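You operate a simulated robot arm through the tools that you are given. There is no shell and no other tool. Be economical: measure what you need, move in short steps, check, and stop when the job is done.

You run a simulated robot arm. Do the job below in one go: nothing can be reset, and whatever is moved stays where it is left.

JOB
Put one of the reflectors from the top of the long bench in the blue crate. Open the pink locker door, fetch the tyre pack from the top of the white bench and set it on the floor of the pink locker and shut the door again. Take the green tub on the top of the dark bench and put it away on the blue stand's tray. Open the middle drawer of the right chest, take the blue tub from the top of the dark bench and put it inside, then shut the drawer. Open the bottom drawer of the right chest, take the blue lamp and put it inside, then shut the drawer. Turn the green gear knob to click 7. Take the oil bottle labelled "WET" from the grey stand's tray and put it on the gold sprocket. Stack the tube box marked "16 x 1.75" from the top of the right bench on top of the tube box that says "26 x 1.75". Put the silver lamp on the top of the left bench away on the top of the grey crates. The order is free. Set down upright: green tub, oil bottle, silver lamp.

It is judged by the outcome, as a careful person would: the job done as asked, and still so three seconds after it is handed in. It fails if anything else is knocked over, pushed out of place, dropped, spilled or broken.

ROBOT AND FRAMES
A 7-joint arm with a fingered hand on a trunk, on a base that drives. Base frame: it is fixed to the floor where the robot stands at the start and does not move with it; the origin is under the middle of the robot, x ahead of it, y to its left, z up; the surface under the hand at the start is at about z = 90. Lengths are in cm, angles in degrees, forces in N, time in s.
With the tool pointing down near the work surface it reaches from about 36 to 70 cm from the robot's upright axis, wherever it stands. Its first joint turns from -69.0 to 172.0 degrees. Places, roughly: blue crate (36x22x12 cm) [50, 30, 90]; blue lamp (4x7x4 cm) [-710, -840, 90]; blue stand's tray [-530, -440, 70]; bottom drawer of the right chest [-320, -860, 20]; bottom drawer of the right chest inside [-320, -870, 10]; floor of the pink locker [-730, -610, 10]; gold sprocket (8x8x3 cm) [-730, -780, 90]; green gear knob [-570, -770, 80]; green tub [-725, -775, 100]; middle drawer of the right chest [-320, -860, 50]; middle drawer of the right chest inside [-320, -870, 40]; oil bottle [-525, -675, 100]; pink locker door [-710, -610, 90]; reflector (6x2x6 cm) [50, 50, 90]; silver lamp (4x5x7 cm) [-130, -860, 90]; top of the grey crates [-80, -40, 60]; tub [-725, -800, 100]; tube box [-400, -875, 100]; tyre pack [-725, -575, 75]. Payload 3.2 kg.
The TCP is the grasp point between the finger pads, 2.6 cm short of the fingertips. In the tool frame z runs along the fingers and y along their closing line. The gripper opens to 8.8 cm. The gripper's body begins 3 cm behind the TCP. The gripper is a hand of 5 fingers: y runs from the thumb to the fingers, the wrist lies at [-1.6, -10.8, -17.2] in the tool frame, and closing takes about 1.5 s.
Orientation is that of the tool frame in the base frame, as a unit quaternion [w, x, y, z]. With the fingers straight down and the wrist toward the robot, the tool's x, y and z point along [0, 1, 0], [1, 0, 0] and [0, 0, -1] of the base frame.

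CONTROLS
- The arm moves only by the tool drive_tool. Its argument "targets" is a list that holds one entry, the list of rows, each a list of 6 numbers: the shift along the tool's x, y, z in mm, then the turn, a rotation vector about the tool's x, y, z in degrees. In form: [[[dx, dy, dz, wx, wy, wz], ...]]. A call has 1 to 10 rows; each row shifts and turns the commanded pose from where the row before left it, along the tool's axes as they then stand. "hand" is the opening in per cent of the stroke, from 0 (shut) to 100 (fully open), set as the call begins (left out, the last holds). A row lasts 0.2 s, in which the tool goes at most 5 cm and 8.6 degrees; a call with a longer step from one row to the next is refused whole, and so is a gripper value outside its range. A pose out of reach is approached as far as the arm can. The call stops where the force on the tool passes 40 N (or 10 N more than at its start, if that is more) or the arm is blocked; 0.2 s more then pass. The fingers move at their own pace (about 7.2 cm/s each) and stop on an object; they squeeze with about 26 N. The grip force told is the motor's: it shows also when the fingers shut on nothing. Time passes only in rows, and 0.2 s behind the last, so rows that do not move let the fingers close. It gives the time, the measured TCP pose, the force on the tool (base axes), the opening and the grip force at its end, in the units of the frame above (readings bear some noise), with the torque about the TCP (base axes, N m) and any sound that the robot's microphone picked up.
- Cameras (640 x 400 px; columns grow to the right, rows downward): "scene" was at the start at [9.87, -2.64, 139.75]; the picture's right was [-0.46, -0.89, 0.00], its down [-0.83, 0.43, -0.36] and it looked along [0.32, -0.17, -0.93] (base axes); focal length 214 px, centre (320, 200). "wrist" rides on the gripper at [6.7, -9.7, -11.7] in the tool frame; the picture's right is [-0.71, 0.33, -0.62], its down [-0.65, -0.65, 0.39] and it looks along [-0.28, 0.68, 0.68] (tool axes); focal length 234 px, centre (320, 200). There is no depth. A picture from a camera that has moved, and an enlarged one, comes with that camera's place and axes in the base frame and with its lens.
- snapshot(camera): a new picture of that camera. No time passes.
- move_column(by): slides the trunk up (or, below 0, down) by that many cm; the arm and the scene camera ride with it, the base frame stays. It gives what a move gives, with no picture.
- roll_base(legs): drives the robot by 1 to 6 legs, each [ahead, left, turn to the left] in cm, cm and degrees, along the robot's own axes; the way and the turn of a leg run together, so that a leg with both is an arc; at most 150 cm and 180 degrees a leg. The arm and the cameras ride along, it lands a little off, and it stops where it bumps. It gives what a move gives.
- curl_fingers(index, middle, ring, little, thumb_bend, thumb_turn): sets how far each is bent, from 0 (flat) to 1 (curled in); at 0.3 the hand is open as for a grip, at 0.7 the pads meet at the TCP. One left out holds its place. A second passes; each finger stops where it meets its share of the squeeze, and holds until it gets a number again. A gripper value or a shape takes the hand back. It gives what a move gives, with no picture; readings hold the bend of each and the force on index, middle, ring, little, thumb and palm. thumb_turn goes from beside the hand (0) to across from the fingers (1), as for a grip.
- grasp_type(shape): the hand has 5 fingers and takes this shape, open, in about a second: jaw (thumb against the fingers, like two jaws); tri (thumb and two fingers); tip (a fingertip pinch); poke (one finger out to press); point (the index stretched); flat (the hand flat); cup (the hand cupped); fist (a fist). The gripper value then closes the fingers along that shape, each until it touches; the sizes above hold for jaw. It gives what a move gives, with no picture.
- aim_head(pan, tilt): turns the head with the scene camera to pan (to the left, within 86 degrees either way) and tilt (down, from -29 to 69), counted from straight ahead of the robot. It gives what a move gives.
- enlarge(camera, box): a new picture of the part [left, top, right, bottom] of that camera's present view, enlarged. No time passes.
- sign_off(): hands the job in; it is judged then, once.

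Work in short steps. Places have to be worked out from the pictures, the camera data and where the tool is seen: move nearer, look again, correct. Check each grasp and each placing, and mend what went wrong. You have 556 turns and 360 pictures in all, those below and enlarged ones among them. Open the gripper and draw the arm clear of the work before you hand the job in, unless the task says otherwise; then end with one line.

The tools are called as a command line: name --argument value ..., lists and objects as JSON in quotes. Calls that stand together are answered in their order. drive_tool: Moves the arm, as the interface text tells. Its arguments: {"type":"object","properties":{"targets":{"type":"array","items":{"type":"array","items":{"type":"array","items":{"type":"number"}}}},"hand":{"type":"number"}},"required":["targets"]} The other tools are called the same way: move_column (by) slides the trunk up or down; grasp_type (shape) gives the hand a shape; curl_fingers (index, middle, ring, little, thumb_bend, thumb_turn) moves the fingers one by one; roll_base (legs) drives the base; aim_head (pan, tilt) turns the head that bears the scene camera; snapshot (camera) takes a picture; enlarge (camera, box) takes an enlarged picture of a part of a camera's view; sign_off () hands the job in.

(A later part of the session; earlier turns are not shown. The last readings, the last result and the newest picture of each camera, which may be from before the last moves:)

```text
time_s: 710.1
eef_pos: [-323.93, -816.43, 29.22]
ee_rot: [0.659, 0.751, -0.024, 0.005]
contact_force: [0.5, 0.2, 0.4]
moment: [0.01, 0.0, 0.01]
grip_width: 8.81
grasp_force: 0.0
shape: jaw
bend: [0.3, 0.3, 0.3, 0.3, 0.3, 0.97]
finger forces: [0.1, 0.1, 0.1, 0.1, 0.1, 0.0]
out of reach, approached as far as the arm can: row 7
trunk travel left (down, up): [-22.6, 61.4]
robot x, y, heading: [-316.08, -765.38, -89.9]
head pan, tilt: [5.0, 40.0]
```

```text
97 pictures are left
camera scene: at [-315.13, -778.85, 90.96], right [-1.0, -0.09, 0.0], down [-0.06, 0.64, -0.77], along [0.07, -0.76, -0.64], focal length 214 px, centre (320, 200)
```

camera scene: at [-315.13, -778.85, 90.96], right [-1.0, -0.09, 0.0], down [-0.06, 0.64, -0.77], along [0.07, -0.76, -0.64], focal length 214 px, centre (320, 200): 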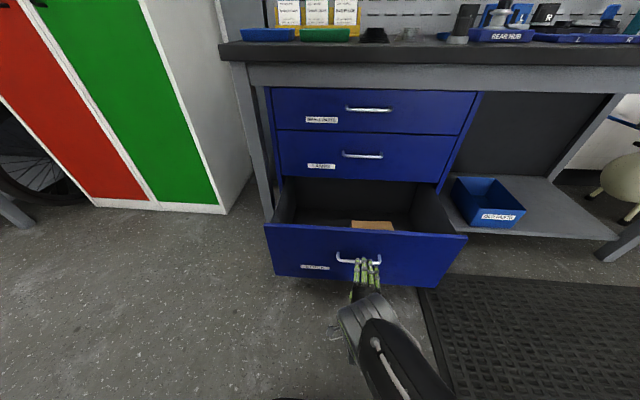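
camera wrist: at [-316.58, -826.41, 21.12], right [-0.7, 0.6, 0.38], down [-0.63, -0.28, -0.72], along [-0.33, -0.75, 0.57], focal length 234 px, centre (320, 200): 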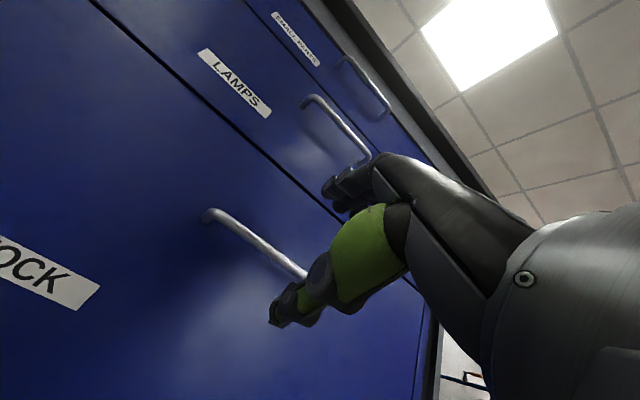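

Drawer open. I back off slightly, raise, turn the hand down, and drive to the gear knob on the white bike's rear.

roll_base --legs '[[-4, 0, 0]]'

move_column --by 40

move_column --by 21

drive_tool --targets '[[[0, 0, 0, 8.3, 0, 0], [0, 0, 0, 8.3, 0, 0], [0, 0, 0, 8.3, 0, 0], [0, 0, 0, 8.3, 0, 0], [0, 0, 0, 8.3, 0, 0], [0, 0, 0, 8.3, 0, 0], [0, 0, 0, 8.3, 0, 0], [0, 0, 0, 8.3, 0, 0], [0, 0, 0, 8.3, 0, 0], [0, 0, 0, 8.3, 0, 0]]]'

roll_base --legs '[[15, 0, 0], [0, -132, 0], [0, 0, -90]]'

aim_head --pan 0 --tilt 30

snapshot --camera "scene"

```text
time_s: 711.0
eef_pos: [-323.94, -812.53, 29.24]
ee_rot: [0.66, 0.751, -0.024, 0.005]
contact_force: [1.1, 0.9, 0.9]
moment: [-0.02, 0.01, 0.01]
grip_width: 8.77
grasp_force: 0.1
shape: jaw
bend: [0.3, 0.3, 0.3, 0.3, 0.3, 0.97]
finger forces: [0.0, 0.0, 0.0, 0.0, 0.1, 0.1]
trunk travel left (down, up): [-22.6, 61.4]
robot x, y, heading: [-315.56, -761.14, -89.9]
head pan, tilt: [5.0, 40.0]
```

```text
time_s: 714.8
eef_pos: [-323.96, -812.53, 69.23]
ee_rot: [0.659, 0.751, -0.024, 0.005]
contact_force: [-0.4, 0.7, 1.3]
moment: [0.02, -0.02, -0.01]
grip_width: 8.77
grasp_force: 0.0
shape: jaw
bend: [0.3, 0.3, 0.3, 0.3, 0.3, 0.97]
finger forces: [0.0, 0.1, 0.0, 0.1, 0.1, 0.0]
trunk travel left (down, up): [-62.6, 21.4]
robot x, y, heading: [-315.22, -761.09, -89.9]
head pan, tilt: [5.0, 40.0]
```

```text
time_s: 717.1
eef_pos: [-323.98, -812.53, 90.29]
ee_rot: [0.66, 0.751, -0.025, 0.004]
contact_force: [0.6, 0.8, 1.0]
moment: [0.01, -0.02, 0.04]
grip_width: 8.79
grasp_force: 0.1
shape: jaw
bend: [0.3, 0.3, 0.3, 0.3, 0.3, 0.97]
finger forces: [0.0, 0.0, 0.0, 0.1, 0.0, 0.0]
trunk travel left (down, up): [-83.6, 0.4]
robot x, y, heading: [-315.82, -761.48, -89.9]
head pan, tilt: [5.0, 40.0]
```

```text
time_s: 719.3
eef_pos: [-323.91, -812.53, 90.24]
ee_rot: [-0.005, 1.0, -0.015, 0.02]
contact_force: [-0.1, 0.3, -1.0]
moment: [0.03, 0.02, 0.02]
grip_width: 8.81
grasp_force: 0.0
shape: jaw
bend: [0.3, 0.3, 0.3, 0.3, 0.3, 0.97]
finger forces: [0.0, 0.0, 0.0, 0.0, 0.0, 0.0]
trunk travel left (down, up): [-83.6, 0.4]
robot x, y, heading: [-315.56, -761.1, -90.1]
head pan, tilt: [5.0, 40.0]
```

```text
time_s: 730.8
eef_pos: [-500.44, -766.24, 90.15]
ee_rot: [-0.011, -0.689, 0.724, -0.017]
contact_force: [0.0, 0.5, -0.5]
moment: [0.02, 0.02, 0.02]
grip_width: 8.79
grasp_force: 0.0
shape: jaw
bend: [0.3, 0.3, 0.3, 0.3, 0.3, 0.97]
finger forces: [0.0, 0.1, 0.0, 0.0, 0.0, 0.0]
trunk travel left (down, up): [-83.6, 0.4]
robot x, y, heading: [-449.44, -775.53, 178.8]
head pan, tilt: [5.0, 40.0]
```

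```text
time_s: 731.5
eef_pos: [-500.43, -766.23, 90.16]
ee_rot: [-0.011, -0.689, 0.725, -0.017]
contact_force: [0.4, -0.4, -0.2]
moment: [-0.01, -0.01, 0.0]
grip_width: 8.84
grasp_force: 0.0
shape: jaw
bend: [0.3, 0.3, 0.3, 0.3, 0.3, 0.97]
finger forces: [0.0, 0.1, 0.0, 0.1, 0.0, 0.0]
trunk travel left (down, up): [-83.6, 0.4]
robot x, y, heading: [-449.66, -775.45, 178.7]
head pan, tilt: [0.0, 30.0]
```

```text
96 pictures are left
camera scene: at [-463.64, -775.19, 153.49], right [0.02, 1.0, 0.0], down [0.5, -0.01, -0.87], along [-0.87, 0.02, -0.5], focal length 214 px, centre (320, 200)
```

scene: 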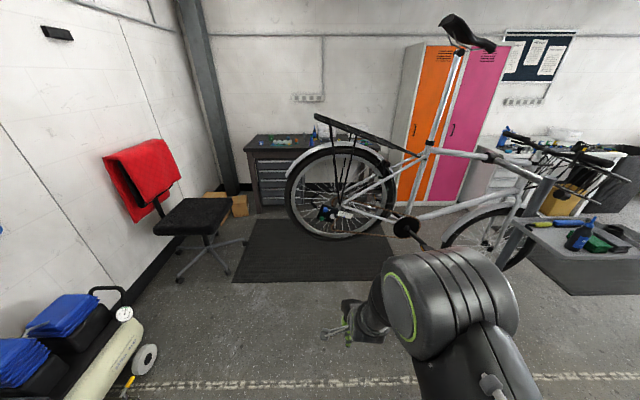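

enlarge --camera "scene" --box '[290, 180, 390, 245]'

```text
6.15 times, centred on (340, 212) of scene
camera zoom: at [-463.64, -775.19, 153.49], right [0.02, 1.0, 0.0], down [0.5, -0.01, -0.87], along [-0.87, 0.02, -0.5], focal length 1320 px, centre (197, 123)
```

zoom: 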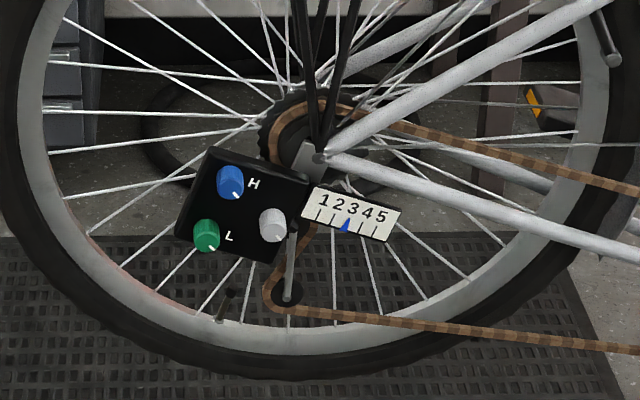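

The green knob is on the small tester box at ≈[-570,-772,80] (green below-left, blue above, white right). I get closer to see its markings.

roll_base --legs '[[30, 0, 0]]'

move_column --by -40

aim_head --pan -3 --tilt 20

enlarge --camera "scene" --box '[260, 170, 380, 245]'

```text
time_s: 733.6
eef_pos: [-530.59, -765.53, 90.1]
ee_rot: [-0.012, -0.689, 0.724, -0.017]
contact_force: [1.0, 0.3, 1.1]
moment: [0.03, 0.0, 0.03]
grip_width: 8.8
grasp_force: 0.0
shape: jaw
bend: [0.3, 0.3, 0.3, 0.3, 0.3, 0.97]
finger forces: [0.1, 0.0, 0.0, 0.0, 0.1, 0.0]
trunk travel left (down, up): [-83.6, 0.4]
robot x, y, heading: [-479.56, -774.69, 178.8]
head pan, tilt: [0.0, 30.0]
```

```text
time_s: 737.4
eef_pos: [-530.66, -765.47, 50.12]
ee_rot: [-0.012, -0.688, 0.725, -0.017]
contact_force: [0.5, 0.6, -0.1]
moment: [-0.01, -0.02, 0.03]
grip_width: 8.77
grasp_force: 0.0
shape: jaw
bend: [0.3, 0.3, 0.3, 0.3, 0.3, 0.97]
finger forces: [0.1, 0.1, 0.1, 0.0, 0.0, 0.0]
trunk travel left (down, up): [-43.6, 40.4]
robot x, y, heading: [-479.44, -774.97, 178.7]
head pan, tilt: [0.0, 30.0]
```

```text
time_s: 738.1
eef_pos: [-530.77, -765.56, 50.2]
ee_rot: [-0.011, -0.688, 0.725, -0.016]
contact_force: [0.0, 0.4, -0.6]
moment: [0.0, -0.01, 0.02]
grip_width: 8.79
grasp_force: 0.0
shape: jaw
bend: [0.3, 0.3, 0.3, 0.3, 0.3, 0.97]
finger forces: [0.0, 0.1, 0.0, 0.0, 0.0, 0.0]
trunk travel left (down, up): [-43.6, 40.4]
robot x, y, heading: [-480.33, -775.04, 178.7]
head pan, tilt: [-3.0, 20.0]
```

```text
5.33 times, centred on (320, 208) of scene
camera zoom: at [-494.07, -773.99, 115.1], right [0.08, 1.0, 0.0], down [0.34, -0.03, -0.94], along [-0.94, 0.07, -0.34], focal length 1144 px, centre (320, 160)
```

zoom: 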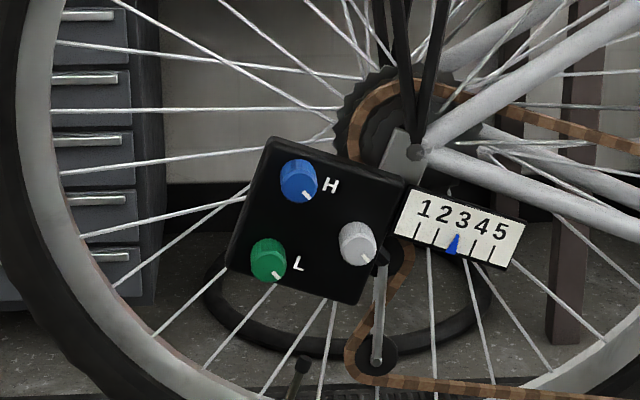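

Knob: ≈[-568,-772,81], 2.6 cm wide, no scale. I set a pinch shape and point the hand at it (wrist to the right so I can turn clockwise).

grasp_type --shape "tri"

drive_tool --targets '[[[0, 0, 0, -4.94, -4.94, -4.94], [0, 0, 0, -4.94, -4.94, -4.94], [0, 0, 0, -4.94, -4.94, -4.94], [0, 0, 0, -4.94, -4.94, -4.94], [0, 0, 0, -4.94, -4.94, -4.94], [0, 0, 0, -4.94, -4.94, -4.94], [0, 0, 0, -4.94, -4.94, -4.94]]]'

drive_tool --targets '[[[0, 0, 0, -4.94, -4.94, -4.94], [0, 0, 0, -4.94, -4.94, -4.94], [0, 0, 0, -4.94, -4.94, -4.94], [0, 0, 0, -4.94, -4.94, -4.94], [0, 0, 0, -4.94, -4.94, -4.94], [0, 0, 0, -4.94, -4.94, -4.94], [0, 0, 0, -4.94, -4.94, -4.94], [0, 0, 0, 0, 0, 0]]]'

move_column --by 30

snapshot --camera "wrist"

```text
time_s: 739.0
eef_pos: [-530.65, -765.54, 50.18]
ee_rot: [-0.011, -0.688, 0.725, -0.016]
contact_force: [0.3, 0.2, 0.1]
moment: [0.04, 0.03, -0.02]
grip_width: 8.74
grasp_force: 0.0
shape: tri
bend: [0.3, 0.3, 0.99, 0.99, 0.3, 0.97]
finger forces: [0.0, 0.0, 0.1, 0.0, 0.1, 0.0]
trunk travel left (down, up): [-43.6, 40.4]
robot x, y, heading: [-479.34, -774.48, 178.8]
head pan, tilt: [-3.0, 20.0]
```

```text
time_s: 740.6
eef_pos: [-530.65, -765.44, 50.3]
ee_rot: [0.005, 0.807, -0.438, -0.397]
contact_force: [-0.3, -0.2, 0.5]
moment: [-0.02, 0.01, -0.01]
grip_width: 8.77
grasp_force: 0.1
shape: tri
bend: [0.3, 0.3, 0.99, 0.99, 0.3, 0.97]
finger forces: [0.0, 0.0, 0.0, 0.0, 0.0, 0.0]
trunk travel left (down, up): [-43.6, 40.4]
robot x, y, heading: [-479.74, -775.13, 178.8]
head pan, tilt: [-3.0, 20.0]
```

```text
time_s: 742.4
eef_pos: [-530.57, -765.38, 50.2]
ee_rot: [-0.005, 0.71, -0.034, -0.704]
contact_force: [0.3, -0.2, -0.9]
moment: [0.01, 0.0, -0.03]
grip_width: 8.77
grasp_force: 0.0
shape: tri
bend: [0.3, 0.3, 0.99, 0.99, 0.3, 0.97]
finger forces: [0.0, 0.1, 0.0, 0.1, 0.1, 0.0]
trunk travel left (down, up): [-43.6, 40.4]
robot x, y, heading: [-479.86, -774.41, 178.9]
head pan, tilt: [-3.0, 20.0]
```

```text
time_s: 745.4
eef_pos: [-530.72, -765.52, 80.11]
ee_rot: [-0.005, 0.71, -0.034, -0.703]
contact_force: [0.6, 0.4, -0.4]
moment: [0.02, -0.02, -0.05]
grip_width: 8.77
grasp_force: 0.1
shape: tri
bend: [0.3, 0.3, 0.99, 0.99, 0.3, 0.97]
finger forces: [0.0, 0.1, 0.0, 0.0, 0.0, 0.0]
trunk travel left (down, up): [-73.6, 10.4]
robot x, y, heading: [-479.53, -774.98, 178.9]
head pan, tilt: [-3.0, 20.0]
```

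```text
93 pictures are left
camera wrist: at [-518.37, -756.45, 73.19], right [0.6, -0.34, 0.73], down [-0.36, 0.7, 0.62], along [-0.72, -0.63, 0.3], focal length 234 px, centre (320, 200)
```

wrist: 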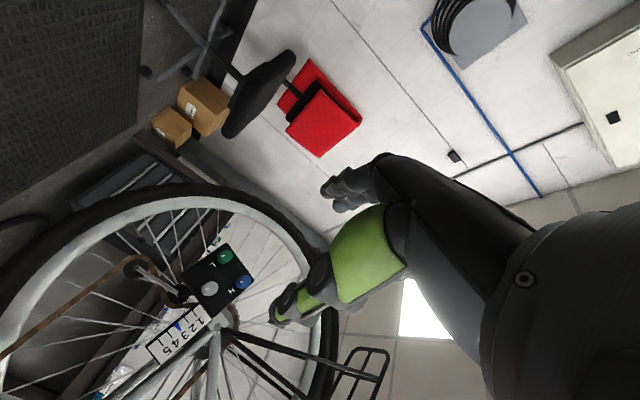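

Measured again: knob ≈[-568,-771.9,80.8]. I pre-close the pinch to ~4 cm and approach.

drive_tool --targets '[[[0, 0, 0, 0, 0, 0], [0, 0, 0, 0, 0, 0], [0, 0, 0, 0, 0, 0]]]' --hand 48

roll_base --legs '[[26, 6.4, 0]]'

move_column --by 0.7

snapshot --camera "wrist"

snapshot --camera "scene"

```text
time_s: 746.2
eef_pos: [-530.78, -765.41, 80.21]
ee_rot: [-0.005, 0.71, -0.034, -0.703]
contact_force: [-1.0, -1.0, -0.2]
moment: [0.0, 0.03, -0.01]
grip_width: 4.27
grasp_force: 0.1
shape: tri
bend: [0.5, 0.43, 0.99, 0.99, 0.35, 1.0]
finger forces: [0.0, 0.0, 0.0, 0.0, 0.0, 0.1]
trunk travel left (down, up): [-73.6, 10.4]
robot x, y, heading: [-479.74, -774.79, 178.9]
head pan, tilt: [-3.0, 20.0]
```

```text
time_s: 748.1
eef_pos: [-555.87, -771.1, 80.15]
ee_rot: [-0.004, 0.71, -0.035, -0.703]
contact_force: [0.4, -0.4, 0.4]
moment: [-0.03, 0.0, 0.01]
grip_width: 4.27
grasp_force: 0.1
shape: tri
bend: [0.5, 0.43, 0.99, 0.99, 0.35, 1.0]
finger forces: [0.0, 0.0, 0.1, 0.0, 0.0, 0.1]
trunk travel left (down, up): [-73.6, 10.4]
robot x, y, heading: [-504.76, -780.56, 178.5]
head pan, tilt: [-3.0, 20.0]
```

```text
time_s: 748.6
eef_pos: [-555.88, -771.15, 80.77]
ee_rot: [-0.005, 0.71, -0.035, -0.704]
contact_force: [-0.1, 0.6, 0.2]
moment: [-0.01, -0.03, 0.01]
grip_width: 4.28
grasp_force: 0.2
shape: tri
bend: [0.5, 0.43, 0.99, 0.99, 0.35, 1.0]
finger forces: [0.0, 0.0, 0.0, 0.1, 0.0, 0.0]
trunk travel left (down, up): [-74.3, 9.7]
robot x, y, heading: [-504.99, -780.38, 178.6]
head pan, tilt: [-3.0, 20.0]
```

```text
92 pictures are left
camera wrist: at [-543.6, -762.2, 73.89], right [0.6, -0.34, 0.73], down [-0.36, 0.7, 0.62], along [-0.72, -0.63, 0.3], focal length 234 px, centre (320, 200)
```

wrist: 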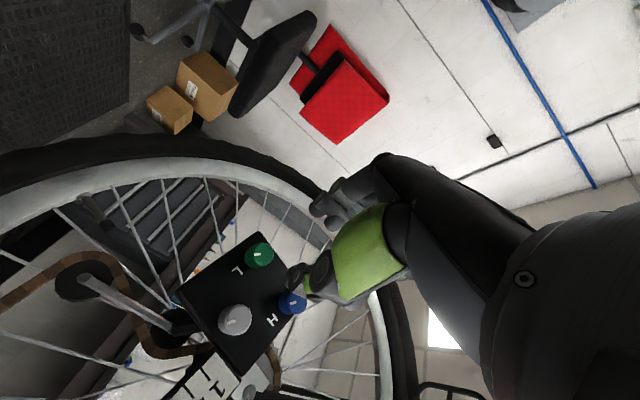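

```text
91 pictures are left
camera scene: at [-519.33, -779.76, 145.8], right [0.08, 1.0, 0.0], down [0.34, -0.03, -0.94], along [-0.94, 0.07, -0.34], focal length 214 px, centre (320, 200)
```

scene: 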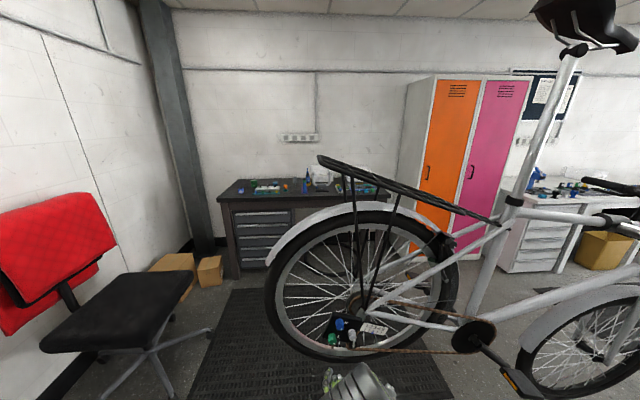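

Nearly aligned: correct 0.8 cm left and 0.3 cm down and advance 10.5 cm.

move_column --by -0.4

roll_base --legs '[[7, 0.9, 0]]'

enlarge --camera "wrist" --box '[180, 150, 400, 370]'

```text
time_s: 749.2
eef_pos: [-555.87, -771.26, 80.59]
ee_rot: [-0.005, 0.71, -0.034, -0.703]
contact_force: [-0.8, 0.0, -0.3]
moment: [0.0, 0.0, -0.01]
grip_width: 4.27
grasp_force: 0.0
shape: tri
bend: [0.5, 0.43, 0.99, 0.99, 0.35, 1.0]
finger forces: [0.0, 0.1, 0.0, 0.0, 0.0, 0.0]
trunk travel left (down, up): [-73.9, 10.1]
robot x, y, heading: [-504.82, -780.23, 178.7]
head pan, tilt: [-3.0, 20.0]
```

```text
time_s: 750.2
eef_pos: [-562.99, -771.95, 80.43]
ee_rot: [-0.004, 0.711, -0.035, -0.702]
contact_force: [-0.7, -1.2, -0.1]
moment: [0.0, 0.03, -0.01]
grip_width: 4.29
grasp_force: 0.1
shape: tri
bend: [0.5, 0.43, 0.99, 0.99, 0.35, 1.0]
finger forces: [0.0, 0.0, 0.0, 0.0, 0.1, 0.0]
trunk travel left (down, up): [-73.9, 10.1]
robot x, y, heading: [-511.89, -781.23, 179.0]
head pan, tilt: [-3.0, 20.0]
```

```text
1.82 times, centred on (290, 260) of wrist
camera zoom: at [-550.66, -762.94, 73.46], right [0.6, -0.34, 0.73], down [-0.36, 0.7, 0.62], along [-0.72, -0.63, 0.3], focal length 426 px, centre (374, 91)
```

zoom: 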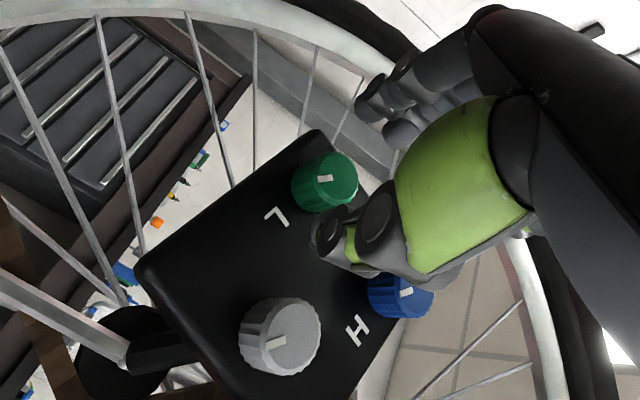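

roll_base --legs '[[3.4, 0, 0]]'

drive_tool --targets '[[[0, 0, 0, 0, 0, 0], [0, 0, 0, 0, 0, 0], [0, 0, 0, 0, 0, 0], [0, 0, 0, 0, 0, 0], [0, 0, 0, 0, 0, 0]]]' --hand 0

enlarge --camera "wrist" --box '[180, 150, 400, 370]'

```text
time_s: 751.0
eef_pos: [-566.52, -771.81, 80.39]
ee_rot: [-0.005, 0.71, -0.035, -0.703]
contact_force: [3.0, -0.4, 0.7]
moment: [-0.01, 0.08, 0.09]
grip_width: 4.26
grasp_force: 0.0
shape: tri
bend: [0.5, 0.43, 0.99, 0.99, 0.35, 1.0]
finger forces: [0.1, 2.7, 0.0, 0.1, 0.0, 0.0]
trunk travel left (down, up): [-73.9, 10.1]
robot x, y, heading: [-515.38, -781.58, 178.7]
head pan, tilt: [-3.0, 20.0]
```

```text
time_s: 752.2
eef_pos: [-566.34, -771.68, 80.49]
ee_rot: [-0.005, 0.71, -0.035, -0.703]
contact_force: [-0.9, 4.5, 1.0]
moment: [-0.01, -0.03, -0.1]
grip_width: 1.86
grasp_force: 25.9
shape: tri
bend: [0.6, 0.51, 1.0, 1.0, 0.54, 1.0]
finger forces: [12.2, 6.6, 0.0, 0.0, 25.2, 0.1]
trunk travel left (down, up): [-73.9, 10.1]
robot x, y, heading: [-515.68, -781.07, 178.9]
head pan, tilt: [-3.0, 20.0]
```

```text
1.82 times, centred on (290, 260) of wrist
camera zoom: at [-554.08, -762.73, 73.5], right [0.6, -0.34, 0.73], down [-0.36, 0.7, 0.62], along [-0.72, -0.63, 0.3], focal length 426 px, centre (374, 91)
```

zoom: 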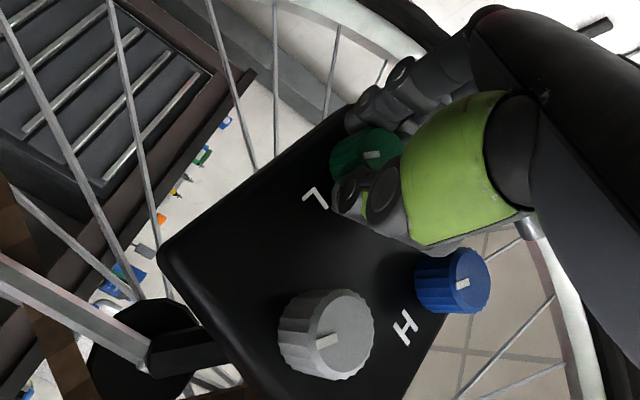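

The pinch holds the green knob. I turn it a small amount clockwise and listen.

drive_tool --targets '[[[0, 0, 0, 0, 0, 6], [0, 0, 0, 0, 0, 6], [0, 0, 0, 0, 0, 6], [0, 0, 0, 0, 0, 0]]]'

```text
time_s: 753.2
eef_pos: [-566.44, -771.85, 80.43]
ee_rot: [0.105, 0.697, -0.146, -0.694]
contact_force: [1.7, 4.6, -5.7]
moment: [0.01, -0.12, -0.06]
grip_width: 1.77
grasp_force: 26.1
shape: tri
bend: [0.61, 0.51, 1.0, 1.0, 0.54, 1.0]
finger forces: [13.8, 6.0, 0.0, 0.0, 26.0, 0.0]
trunk travel left (down, up): [-73.9, 10.1]
robot x, y, heading: [-515.15, -781.14, 178.7]
head pan, tilt: [-3.0, 20.0]
```

drive_tool --targets '[[[0, 0, 0, 0, 0, 6], [0, 0, 0, 0, 0, 6], [0, 0, 0, 0, 0, 0]]]'

enlarge --camera "wrist" --box '[180, 150, 400, 370]'

enlarge --camera "scene" --box '[290, 290, 410, 380]'

```text
time_s: 754.0
eef_pos: [-566.38, -771.82, 80.34]
ee_rot: [-0.178, -0.678, 0.218, 0.679]
contact_force: [3.6, 2.6, -9.9]
moment: [0.0, -0.24, -0.02]
grip_width: 1.76
grasp_force: 26.3
shape: tri
bend: [0.61, 0.52, 1.0, 1.0, 0.54, 1.0]
finger forces: [15.2, 5.2, 0.0, 0.0, 26.6, 0.1]
trunk travel left (down, up): [-73.9, 10.1]
robot x, y, heading: [-515.34, -781.1, 178.7]
head pan, tilt: [-3.0, 20.0]
```

```text
1.82 times, centred on (290, 260) of wrist
camera zoom: at [-554.31, -767.61, 69.63], right [0.62, 0.07, 0.78], down [-0.34, 0.92, 0.19], along [-0.71, -0.39, 0.59], focal length 426 px, centre (374, 91)
```

zoom: 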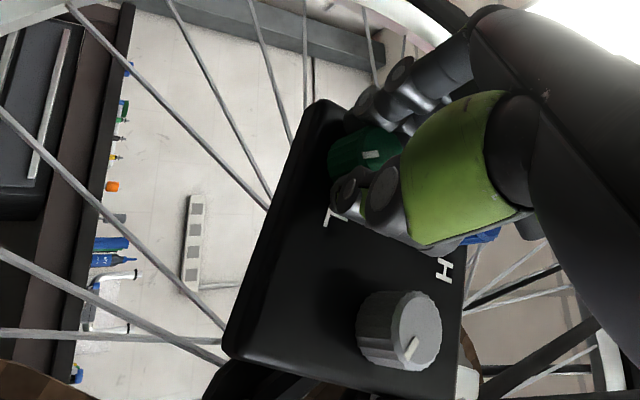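

```text
4.44 times, centred on (350, 335) of scene
camera zoom: at [-529.85, -780.32, 145.39], right [0.08, 1.0, 0.0], down [0.34, -0.03, -0.94], along [-0.94, 0.07, -0.34], focal length 953 px, centre (187, -400)
```

zoom: 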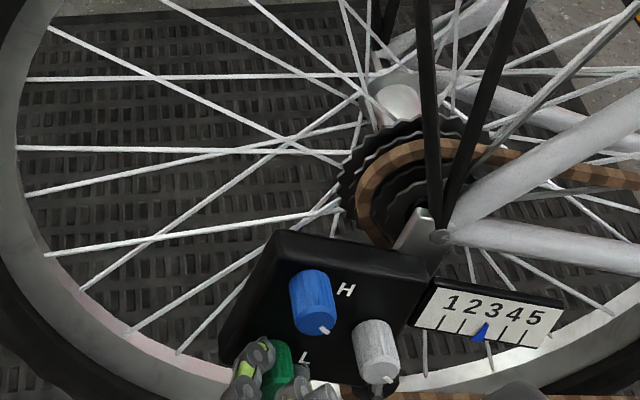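

The knob turned with the hand (mark fixed in the hand's view) but no click yet. I continue in small steps.

drive_tool --targets '[[[0, 0, 0, 0, 0, 5], [0, 0, 0, 0, 0, 5], [0, 0, 0, 0, 0, 0]]]'

drive_tool --targets '[[[0, 0, 0, 0, 0, 5], [0, 0, 0, 0, 0, 5], [0, 0, 0, 0, 0, 0]]]'

enlarge --camera "wrist" --box '[180, 150, 400, 370]'

```text
time_s: 754.8
eef_pos: [-566.48, -771.8, 80.42]
ee_rot: [-0.236, -0.656, 0.276, 0.662]
contact_force: [5.3, 0.4, -14.2]
moment: [0.04, -0.22, 0.03]
grip_width: 1.71
grasp_force: 26.1
shape: tri
bend: [0.61, 0.75, 1.0, 1.0, 0.54, 1.0]
finger forces: [15.9, 4.9, 0.1, 0.0, 27.0, 0.0]
trunk travel left (down, up): [-73.9, 10.1]
robot x, y, heading: [-515.93, -781.26, 178.5]
head pan, tilt: [-3.0, 20.0]
```

```text
time_s: 755.6
eef_pos: [-566.45, -771.71, 80.41]
ee_rot: [-0.292, -0.63, 0.331, 0.639]
contact_force: [6.1, -1.5, -16.9]
moment: [0.1, -0.38, 0.04]
grip_width: 1.7
grasp_force: 25.9
shape: tri
bend: [0.61, 0.75, 1.0, 1.0, 0.54, 1.0]
finger forces: [15.8, 4.5, 0.0, 0.1, 28.5, 0.0]
trunk travel left (down, up): [-73.9, 10.1]
robot x, y, heading: [-515.24, -781.03, 178.8]
head pan, tilt: [-3.0, 20.0]
```

```text
1.82 times, centred on (290, 260) of wrist
camera zoom: at [-554.53, -771.6, 68.7], right [0.63, 0.32, 0.7], down [-0.34, 0.93, -0.13], along [-0.7, -0.16, 0.7], focal length 426 px, centre (374, 91)
```

zoom: 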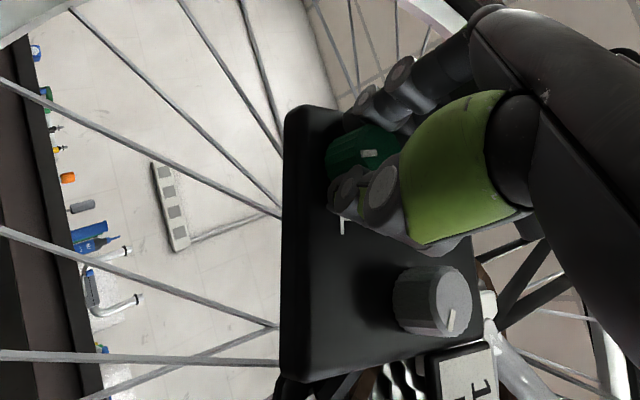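

drive_tool --targets '[[[0, 0, 0, 0, 0, 6], [0, 0, 0, 0, 0, 6], [0, 0, 0, 0, 0, 6], [0, 0, 0, 0, 0, 0]]]'

drive_tool --targets '[[[0, 0, 0, 0, 0, 6], [0, 0, 0, 0, 0, 6], [0, 0, 0, 0, 0, 6], [0, 0, 0, 0, 0, 0]]]'

enlarge --camera "scene" --box '[290, 290, 410, 390]'

```text
time_s: 756.6
eef_pos: [-566.5, -771.87, 80.28]
ee_rot: [-0.388, -0.571, 0.426, 0.585]
contact_force: [7.1, -6.5, -18.6]
moment: [0.08, -0.42, 0.08]
grip_width: 1.69
grasp_force: 24.9
shape: tri
bend: [0.61, 0.75, 1.0, 1.0, 0.54, 1.0]
finger forces: [14.8, 4.2, 0.0, 0.0, 30.8, 0.0]
trunk travel left (down, up): [-73.9, 10.1]
robot x, y, heading: [-515.64, -781.3, 178.8]
head pan, tilt: [-3.0, 20.0]
```

```text
time_s: 757.6
eef_pos: [-566.43, -771.89, 80.39]
ee_rot: [-0.476, -0.498, 0.509, 0.516]
contact_force: [9.1, -11.1, -19.4]
moment: [0.06, -0.52, 0.23]
grip_width: 1.64
grasp_force: 25.7
shape: tri
bend: [0.62, 0.75, 1.0, 1.0, 0.53, 1.0]
finger forces: [13.7, 3.9, 0.0, 0.0, 32.6, 0.0]
trunk travel left (down, up): [-73.9, 10.1]
robot x, y, heading: [-515.07, -781.18, 178.6]
head pan, tilt: [-3.0, 20.0]
```

```text
4.00 times, centred on (350, 340) of scene
camera zoom: at [-529.89, -780.62, 145.39], right [0.08, 1.0, 0.0], down [0.34, -0.02, -0.94], along [-0.94, 0.07, -0.34], focal length 858 px, centre (200, -360)
```

zoom: 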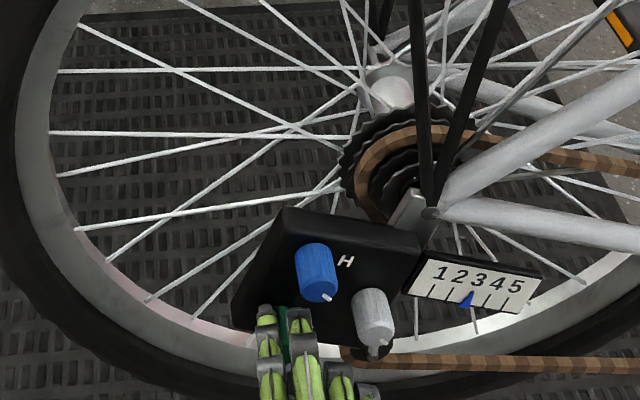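

enlarge --camera "wrist" --box '[220, 170, 380, 310]'

```text
2.86 times, centred on (300, 240) of wrist
camera zoom: at [-554.93, -778.77, 70.55], right [0.65, 0.66, 0.36], down [-0.34, 0.69, -0.64], along [-0.67, 0.3, 0.68], focal length 669 px, centre (377, 86)
```

zoom: 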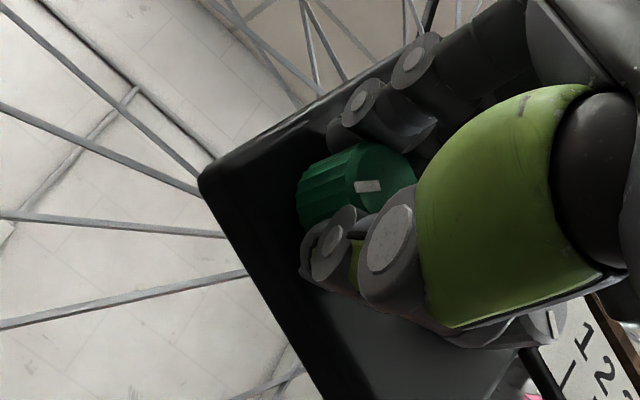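

The knob has really turned ~86° clockwise without any click. I turn it back counter-clockwise, listening.

drive_tool --targets '[[[0, 0, 0, 0, 0, -7], [0, 0, 0, 0, 0, -7], [0, 0, 0, 0, 0, -7], [0, 0, 0, 0, 0, -7], [0, 0, 0, 0, 0, -7], [0, 0, 0, 0, 0, -7], [0, 0, 0, 0, 0, 0]]]'

drive_tool --targets '[[[0, 0, 0, 0, 0, -7], [0, 0, 0, 0, 0, -7], [0, 0, 0, 0, 0, -7], [0, 0, 0, 0, 0, -7], [0, 0, 0, 0, 0, -7], [0, 0, 0, 0, 0, -7], [0, 0, 0, 0, 0, 0]]]'

drive_tool --targets '[[[0, 0, 0, 0, 0, -6], [0, 0, 0, 0, 0, -6], [0, 0, 0, 0, 0, -6], [0, 0, 0, 0, 0, 0]]]'

```text
time_s: 759.2
eef_pos: [-566.41, -771.67, 80.44]
ee_rot: [-0.258, -0.646, 0.297, 0.654]
contact_force: [5.1, -2.6, -12.0]
moment: [0.03, -0.23, 0.05]
grip_width: 1.72
grasp_force: 25.8
shape: tri
bend: [0.61, 0.75, 1.0, 1.0, 0.54, 1.0]
finger forces: [16.9, 5.6, 0.0, 0.0, 25.7, 0.0]
trunk travel left (down, up): [-73.9, 10.1]
robot x, y, heading: [-515.22, -781.11, 178.5]
head pan, tilt: [-3.0, 20.0]
```

```text
time_s: 760.8
eef_pos: [-566.43, -771.71, 80.67]
ee_rot: [0.006, 0.708, -0.046, -0.705]
contact_force: [2.8, 3.5, 0.8]
moment: [0.0, 0.03, 0.01]
grip_width: 1.7
grasp_force: 26.2
shape: tri
bend: [0.6, 0.75, 1.0, 1.0, 0.54, 1.0]
finger forces: [14.7, 9.5, 0.1, 0.0, 24.5, 0.1]
trunk travel left (down, up): [-73.9, 10.1]
robot x, y, heading: [-515.44, -781.2, 178.8]
head pan, tilt: [-3.0, 20.0]
```

```text
time_s: 761.8
eef_pos: [-566.51, -771.6, 80.62]
ee_rot: [-0.104, 0.706, 0.065, -0.697]
contact_force: [-1.0, 3.1, 9.0]
moment: [-0.03, 0.2, -0.02]
grip_width: 1.69
grasp_force: 26.2
shape: tri
bend: [0.61, 0.52, 1.0, 1.0, 0.54, 1.0]
finger forces: [11.8, 11.3, 0.0, 0.0, 25.6, 0.0]
trunk travel left (down, up): [-73.9, 10.1]
robot x, y, heading: [-515.35, -781.35, 178.8]
head pan, tilt: [-3.0, 20.0]
```

drive_tool --targets '[[[0, 0, 0, 0, 0, -7], [0, 0, 0, 0, 0, -7], [0, 0, 0, 0, 0, -7], [0, 0, 0, 0, 0, 0]]]'

drive_tool --targets '[[[0, 0, 0, 0, 0, -7], [0, 0, 0, 0, 0, -7], [0, 0, 0, 0, 0, -7], [0, 0, 0, 0, 0, 0]]]'

enlarge --camera "wrist" --box '[200, 150, 400, 330]'

```text
time_s: 762.8
eef_pos: [-566.41, -771.67, 80.71]
ee_rot: [-0.229, 0.683, 0.193, -0.666]
contact_force: [-3.4, 2.8, 13.1]
moment: [-0.01, 0.29, -0.04]
grip_width: 1.66
grasp_force: 25.6
shape: tri
bend: [0.62, 0.52, 1.0, 1.0, 0.54, 1.0]
finger forces: [10.9, 9.7, 0.0, 0.0, 27.4, 0.1]
trunk travel left (down, up): [-73.9, 10.1]
robot x, y, heading: [-515.32, -781.1, 178.3]
head pan, tilt: [-3.0, 20.0]
```

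```text
time_s: 763.8
eef_pos: [-566.44, -771.92, 80.66]
ee_rot: [-0.346, 0.636, 0.314, -0.614]
contact_force: [-4.9, 0.4, 17.7]
moment: [-0.06, 0.44, -0.01]
grip_width: 1.55
grasp_force: 26.2
shape: tri
bend: [0.63, 0.75, 1.0, 1.0, 0.54, 1.0]
finger forces: [9.7, 8.7, 0.1, 0.1, 29.6, 0.0]
trunk travel left (down, up): [-73.9, 10.1]
robot x, y, heading: [-515.24, -781.53, 178.7]
head pan, tilt: [-3.0, 20.0]
```

```text
2.22 times, centred on (300, 240) of wrist
camera zoom: at [-554.1, -761.35, 84.97], right [0.58, -0.8, 0.13], down [-0.4, -0.15, 0.9], along [-0.71, -0.58, -0.41], focal length 520 px, centre (364, 111)
```

zoom: 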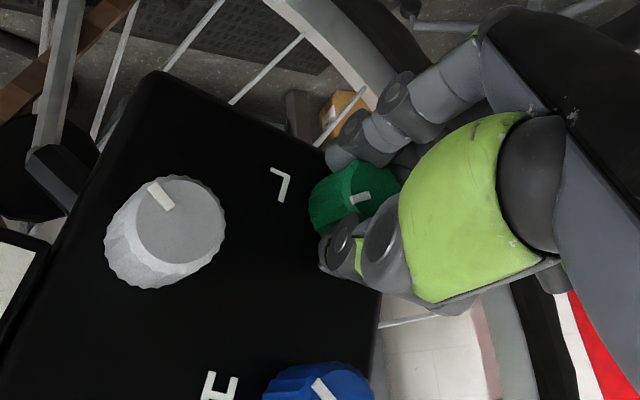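

Still no click over −60…+86°. I release, rotate the open hand back clockwise and re-grip, to keep turning counter-clockwise.

drive_tool --targets '[[[0, 0, 0, 0, 0, 0], [0, 0, 0, 0, 0, 0], [0, 0, 0, 0, 0, 0], [0, 0, 0, 0, 0, 8], [0, 0, 0, 0, 0, 8], [0, 0, 0, 0, 0, 8], [0, 0, 0, 0, 0, 8], [0, 0, 0, 0, 0, 8], [0, 0, 0, 0, 0, 8], [0, 0, 0, 0, 0, 8]]]' --hand 48

drive_tool --targets '[[[0, 0, 0, 0, 0, 8], [0, 0, 0, 0, 0, 8], [0, 0, 0, 0, 0, 8], [0, 0, 0, 0, 0, 8], [0, 0, 0, 0, 0, 8], [0, 0, 0, 0, 0, 8], [0, 0, 0, 0, 0, 8], [0, 0, 0, 0, 0, 8], [0, 0, 0, 0, 0, 8], [0, 0, 0, 0, 0, 0]]]'

enlarge --camera "wrist" --box '[200, 150, 400, 330]'

```text
time_s: 766.0
eef_pos: [-566.56, -771.75, 80.66]
ee_rot: [-0.017, 0.71, -0.022, -0.703]
contact_force: [-1.0, 0.4, 0.6]
moment: [0.01, -0.01, 0.01]
grip_width: 4.17
grasp_force: 0.1
shape: tri
bend: [0.5, 0.43, 0.99, 0.99, 0.35, 1.0]
finger forces: [0.0, 0.0, 0.0, 0.1, 0.1, 0.0]
trunk travel left (down, up): [-73.9, 10.1]
robot x, y, heading: [-515.25, -781.47, 178.9]
head pan, tilt: [-3.0, 20.0]
```

```text
time_s: 768.2
eef_pos: [-566.42, -771.67, 80.51]
ee_rot: [-0.4, -0.561, 0.436, 0.579]
contact_force: [-0.2, 0.8, 0.3]
moment: [0.06, -0.02, 0.01]
grip_width: 4.16
grasp_force: 0.0
shape: tri
bend: [0.5, 0.43, 0.99, 0.99, 0.35, 1.0]
finger forces: [0.1, 0.0, 0.1, 0.0, 0.1, 0.0]
trunk travel left (down, up): [-73.9, 10.1]
robot x, y, heading: [-515.48, -781.16, 178.7]
head pan, tilt: [-3.0, 20.0]
```

```text
2.22 times, centred on (300, 240) of wrist
camera zoom: at [-554.76, -775.67, 69.28], right [0.65, 0.54, 0.54], down [-0.34, 0.84, -0.43], along [-0.68, 0.1, 0.73], focal length 520 px, centre (364, 111)
```

zoom: 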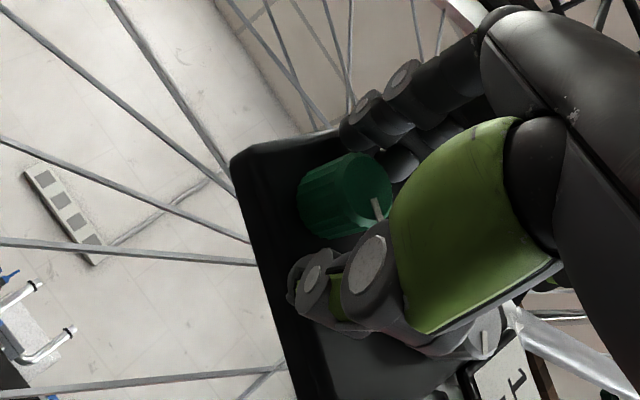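

I need a clean look at where the knob rests now. I withdraw and view it frontally.

roll_base --legs '[[-16, 0, 0]]'

drive_tool --targets '[[[40, 0, 0, 0, 0, 0], [40, 0, 0, 0, 0, 0], [40, 0, 0, 0, 0, 0], [0, 0, 0, 0, 0, 0]]]'

enlarge --camera "scene" --box '[300, 230, 400, 330]'

```text
time_s: 769.7
eef_pos: [-550.18, -772.12, 80.63]
ee_rot: [-0.4, -0.562, 0.435, 0.579]
contact_force: [1.0, -0.5, 0.0]
moment: [-0.01, -0.04, 0.04]
grip_width: 4.19
grasp_force: 0.1
shape: tri
bend: [0.5, 0.43, 0.99, 0.99, 0.35, 1.0]
finger forces: [0.0, 0.0, 0.1, 0.1, 0.0, 0.0]
trunk travel left (down, up): [-73.9, 10.1]
robot x, y, heading: [-499.04, -781.78, 178.5]
head pan, tilt: [-3.0, 20.0]
```

```text
time_s: 770.7
eef_pos: [-550.82, -783.55, 77.07]
ee_rot: [-0.399, -0.561, 0.436, 0.579]
contact_force: [-0.2, 0.5, 0.2]
moment: [0.02, 0.01, -0.01]
grip_width: 4.19
grasp_force: 0.2
shape: tri
bend: [0.5, 0.43, 0.99, 0.99, 0.35, 1.0]
finger forces: [0.0, 0.0, 0.0, 0.0, 0.0, 0.1]
trunk travel left (down, up): [-73.9, 10.1]
robot x, y, heading: [-499.05, -781.46, 178.7]
head pan, tilt: [-3.0, 20.0]
```

```text
4.00 times, centred on (350, 280) of scene
camera zoom: at [-513.52, -780.7, 145.4], right [0.07, 1.0, 0.0], down [0.34, -0.03, -0.94], along [-0.94, 0.07, -0.34], focal length 858 px, centre (200, -120)
```

zoom: 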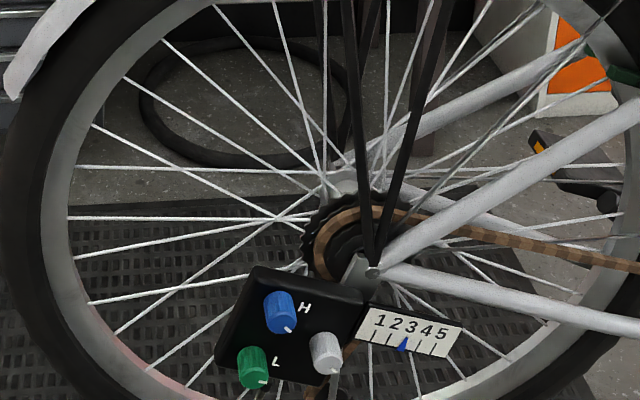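

The knob rests ~50° counter-clockwise of start (it stays where turned), so clicks must be further apart. I rewind the hand, re-grip and turn clockwise past 90°.

drive_tool --targets '[[[-40, 0, 0, 0, 0, 0], [-40, 0, 0, 0, 0, 0], [-40, 0, 0, 0, 0, 0], [0, 0, 0, 0, 0, -8], [0, 0, 0, 0, 0, -8], [0, 0, 0, 0, 0, -8], [0, 0, 0, 0, 0, -8], [0, 0, 0, 0, 0, -8], [0, 0, 0, 0, 0, -8], [0, 0, 0, 0, 0, -8]]]'

drive_tool --targets '[[[0, 0, 0, 0, 0, -8], [0, 0, 0, 0, 0, -8], [0, 0, 0, 0, 0, -8], [0, 0, 0, 0, 0, -8], [0, 0, 0, 0, 0, -8], [0, 0, 0, 0, 0, -8], [0, 0, 0, 0, 0, -8], [0, 0, 0, 0, 0, -8], [0, 0, 0, 0, 0, -8], [0, 0, 0, 0, 0, 0]]]'

roll_base --legs '[[16, 0, 0]]'

drive_tool --targets '[[[0, 0, 0, 0, 0, 0], [0, 0, 0, 0, 0, 0], [0, 0, 0, 0, 0, 0], [0, 0, 0, 0, 0, 0]]]' --hand 0

```text
time_s: 772.9
eef_pos: [-550.15, -772.27, 80.6]
ee_rot: [0.081, 0.701, -0.12, -0.698]
contact_force: [0.3, 0.3, 0.9]
moment: [0.0, 0.02, -0.04]
grip_width: 4.19
grasp_force: 0.0
shape: tri
bend: [0.5, 0.43, 0.99, 0.99, 0.35, 1.0]
finger forces: [0.0, 0.1, 0.0, 0.0, 0.1, 0.0]
trunk travel left (down, up): [-73.9, 10.1]
robot x, y, heading: [-499.34, -781.72, 178.8]
head pan, tilt: [-3.0, 20.0]
```

```text
time_s: 775.1
eef_pos: [-550.06, -772.09, 80.63]
ee_rot: [-0.345, 0.638, 0.314, -0.612]
contact_force: [-0.2, -0.1, 0.0]
moment: [0.01, -0.02, -0.02]
grip_width: 4.16
grasp_force: 0.0
shape: tri
bend: [0.5, 0.43, 0.99, 0.99, 0.35, 1.0]
finger forces: [0.0, 0.0, 0.1, 0.0, 0.1, 0.0]
trunk travel left (down, up): [-73.9, 10.1]
robot x, y, heading: [-498.84, -781.64, 178.8]
head pan, tilt: [-3.0, 20.0]
```

```text
time_s: 776.5
eef_pos: [-566.27, -771.94, 80.51]
ee_rot: [-0.344, 0.638, 0.315, -0.613]
contact_force: [-0.5, 1.0, 0.1]
moment: [0.0, -0.01, 0.02]
grip_width: 4.22
grasp_force: 0.0
shape: tri
bend: [0.5, 0.43, 0.99, 0.99, 0.35, 1.0]
finger forces: [0.1, 0.0, 0.1, 0.1, 0.1, 0.0]
trunk travel left (down, up): [-73.9, 10.1]
robot x, y, heading: [-515.05, -781.74, 178.9]
head pan, tilt: [-3.0, 20.0]
```

```text
time_s: 777.5
eef_pos: [-566.3, -771.91, 80.59]
ee_rot: [-0.344, 0.637, 0.315, -0.614]
contact_force: [-1.8, 0.7, 0.5]
moment: [0.05, 0.05, -0.03]
grip_width: 1.63
grasp_force: 25.9
shape: tri
bend: [0.64, 0.58, 1.0, 1.0, 0.49, 1.0]
finger forces: [9.9, 12.2, 0.0, 0.1, 23.9, 0.0]
trunk travel left (down, up): [-73.9, 10.1]
robot x, y, heading: [-515.41, -781.15, 178.8]
head pan, tilt: [-3.0, 20.0]
```

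drive_tool --targets '[[[0, 0, 0, 0, 0, 7], [0, 0, 0, 0, 0, 7], [0, 0, 0, 0, 0, 7], [0, 0, 0, 0, 0, 7], [0, 0, 0, 0, 0, 7], [0, 0, 0, 0, 0, 7], [0, 0, 0, 0, 0, 7], [0, 0, 0, 0, 0, 7], [0, 0, 0, 0, 0, 7]]]'

drive_tool --targets '[[[0, 0, 0, 0, 0, 7], [0, 0, 0, 0, 0, 7], [0, 0, 0, 0, 0, 7], [0, 0, 0, 0, 0, 7], [0, 0, 0, 0, 0, 7], [0, 0, 0, 0, 0, 7], [0, 0, 0, 0, 0, 7], [0, 0, 0, 0, 0, 7], [0, 0, 0, 0, 0, 7]]]'

drive_tool --targets '[[[0, 0, 0, 0, 0, 7], [0, 0, 0, 0, 0, 7], [0, 0, 0, 0, 0, 7], [0, 0, 0, 0, 0, 7], [0, 0, 0, 0, 0, 0]]]'

```text
time_s: 779.5
eef_pos: [-566.32, -772.12, 80.51]
ee_rot: [0.029, 0.709, -0.065, -0.702]
contact_force: [-0.4, -2.3, -5.7]
moment: [0.04, -0.09, 0.13]
grip_width: 1.61
grasp_force: 26.4
shape: tri
bend: [0.64, 0.58, 1.0, 1.0, 0.49, 1.0]
finger forces: [13.6, 12.3, 0.1, 0.1, 23.7, 0.0]
trunk travel left (down, up): [-73.9, 10.1]
robot x, y, heading: [-515.08, -780.91, 179.0]
head pan, tilt: [-3.0, 20.0]
```

```text
time_s: 781.5
eef_pos: [-566.31, -771.99, 80.52]
ee_rot: [-0.39, -0.57, 0.425, 0.585]
contact_force: [2.8, -5.8, -5.3]
moment: [-0.03, -0.16, 0.15]
grip_width: 1.59
grasp_force: 26.3
shape: tri
bend: [0.64, 0.59, 1.0, 1.0, 0.49, 1.0]
finger forces: [13.6, 11.3, 0.0, 0.0, 25.7, 0.0]
trunk travel left (down, up): [-73.9, 10.1]
robot x, y, heading: [-515.45, -780.95, 179.1]
head pan, tilt: [-3.0, 20.0]
```

```text
time_s: 782.7
eef_pos: [-566.37, -772.28, 80.43]
ee_rot: [-0.521, -0.452, 0.549, 0.473]
contact_force: [-0.6, -11.2, -2.1]
moment: [0.2, -0.07, 0.25]
grip_width: 1.5
grasp_force: 25.6
shape: tri
bend: [0.65, 0.58, 1.0, 1.0, 0.49, 1.0]
finger forces: [16.1, 11.4, 0.0, 0.0, 27.0, 0.1]
trunk travel left (down, up): [-73.9, 10.1]
robot x, y, heading: [-515.18, -781.42, 178.5]
head pan, tilt: [-3.0, 20.0]
```

drive_tool --targets '[[[0, 0, 0, 0, 0, 7], [0, 0, 0, 0, 0, 7], [0, 0, 0, 0, 0, 7], [0, 0, 0, 0, 0, 0]]]'

enlarge --camera "wrist" --box '[200, 150, 400, 330]'

```text
time_s: 783.7
eef_pos: [-566.33, -772.3, 80.63]
ee_rot: [-0.599, -0.344, 0.621, 0.37]
contact_force: [-4.1, -16.8, 1.9]
moment: [0.32, 0.03, 0.36]
grip_width: 1.33
grasp_force: 25.5
shape: tri
bend: [0.67, 0.58, 1.0, 1.0, 0.49, 1.0]
finger forces: [19.5, 12.1, 0.1, 0.0, 25.8, 0.0]
trunk travel left (down, up): [-73.9, 10.1]
robot x, y, heading: [-515.46, -781.06, 179.0]
head pan, tilt: [-3.0, 20.0]
```

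```text
2.22 times, centred on (300, 240) of wrist
camera zoom: at [-555.08, -783.35, 75.46], right [0.66, 0.75, -0.05], down [-0.37, 0.26, -0.89], along [-0.65, 0.61, 0.45], focal length 520 px, centre (364, 111)
```

zoom: 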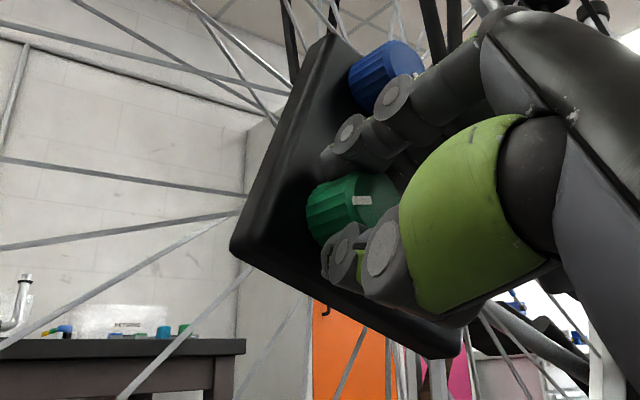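

Torque is rising (0.32 Nm). A bit further.

drive_tool --targets '[[[0, 0, 0, 0, 0, 5], [0, 0, 0, 0, 0, 5], [0, 0, 0, 0, 0, 0]]]'

drive_tool --targets '[[[0, 0, 0, 0, 0, 5], [0, 0, 0, 0, 0, 5], [0, 0, 0, 0, 0, 0]]]'

enlarge --camera "wrist" --box '[200, 150, 400, 330]'

```text
time_s: 784.5
eef_pos: [-566.31, -772.34, 80.64]
ee_rot: [-0.628, -0.288, 0.649, 0.318]
contact_force: [-8.6, -19.0, 9.6]
moment: [0.37, 0.18, 0.3]
grip_width: 1.18
grasp_force: 25.8
shape: tri
bend: [0.67, 0.57, 1.0, 1.0, 0.49, 1.0]
finger forces: [28.0, 11.4, 0.1, 0.1, 21.9, 0.0]
trunk travel left (down, up): [-73.9, 10.1]
robot x, y, heading: [-515.49, -781.27, 178.7]
head pan, tilt: [-3.0, 20.0]
```

```text
time_s: 785.3
eef_pos: [-566.33, -772.44, 80.79]
ee_rot: [-0.655, -0.231, 0.67, 0.261]
contact_force: [-11.6, -19.4, 14.9]
moment: [0.55, 0.33, 0.3]
grip_width: 1.06
grasp_force: 26.4
shape: tri
bend: [0.71, 0.57, 1.0, 1.0, 0.49, 1.0]
finger forces: [34.8, 12.8, 0.0, 0.0, 22.4, 0.0]
trunk travel left (down, up): [-73.9, 10.1]
robot x, y, heading: [-515.61, -781.31, 179.0]
head pan, tilt: [-3.0, 20.0]
```

```text
2.22 times, centred on (300, 240) of wrist
camera zoom: at [-555.16, -784.53, 79.41], right [0.66, 0.68, -0.32], down [-0.39, -0.05, -0.92], along [-0.65, 0.73, 0.23], focal length 520 px, centre (364, 111)
```

zoom: 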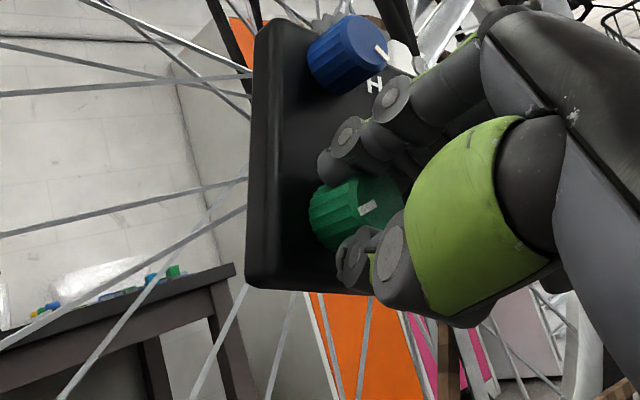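

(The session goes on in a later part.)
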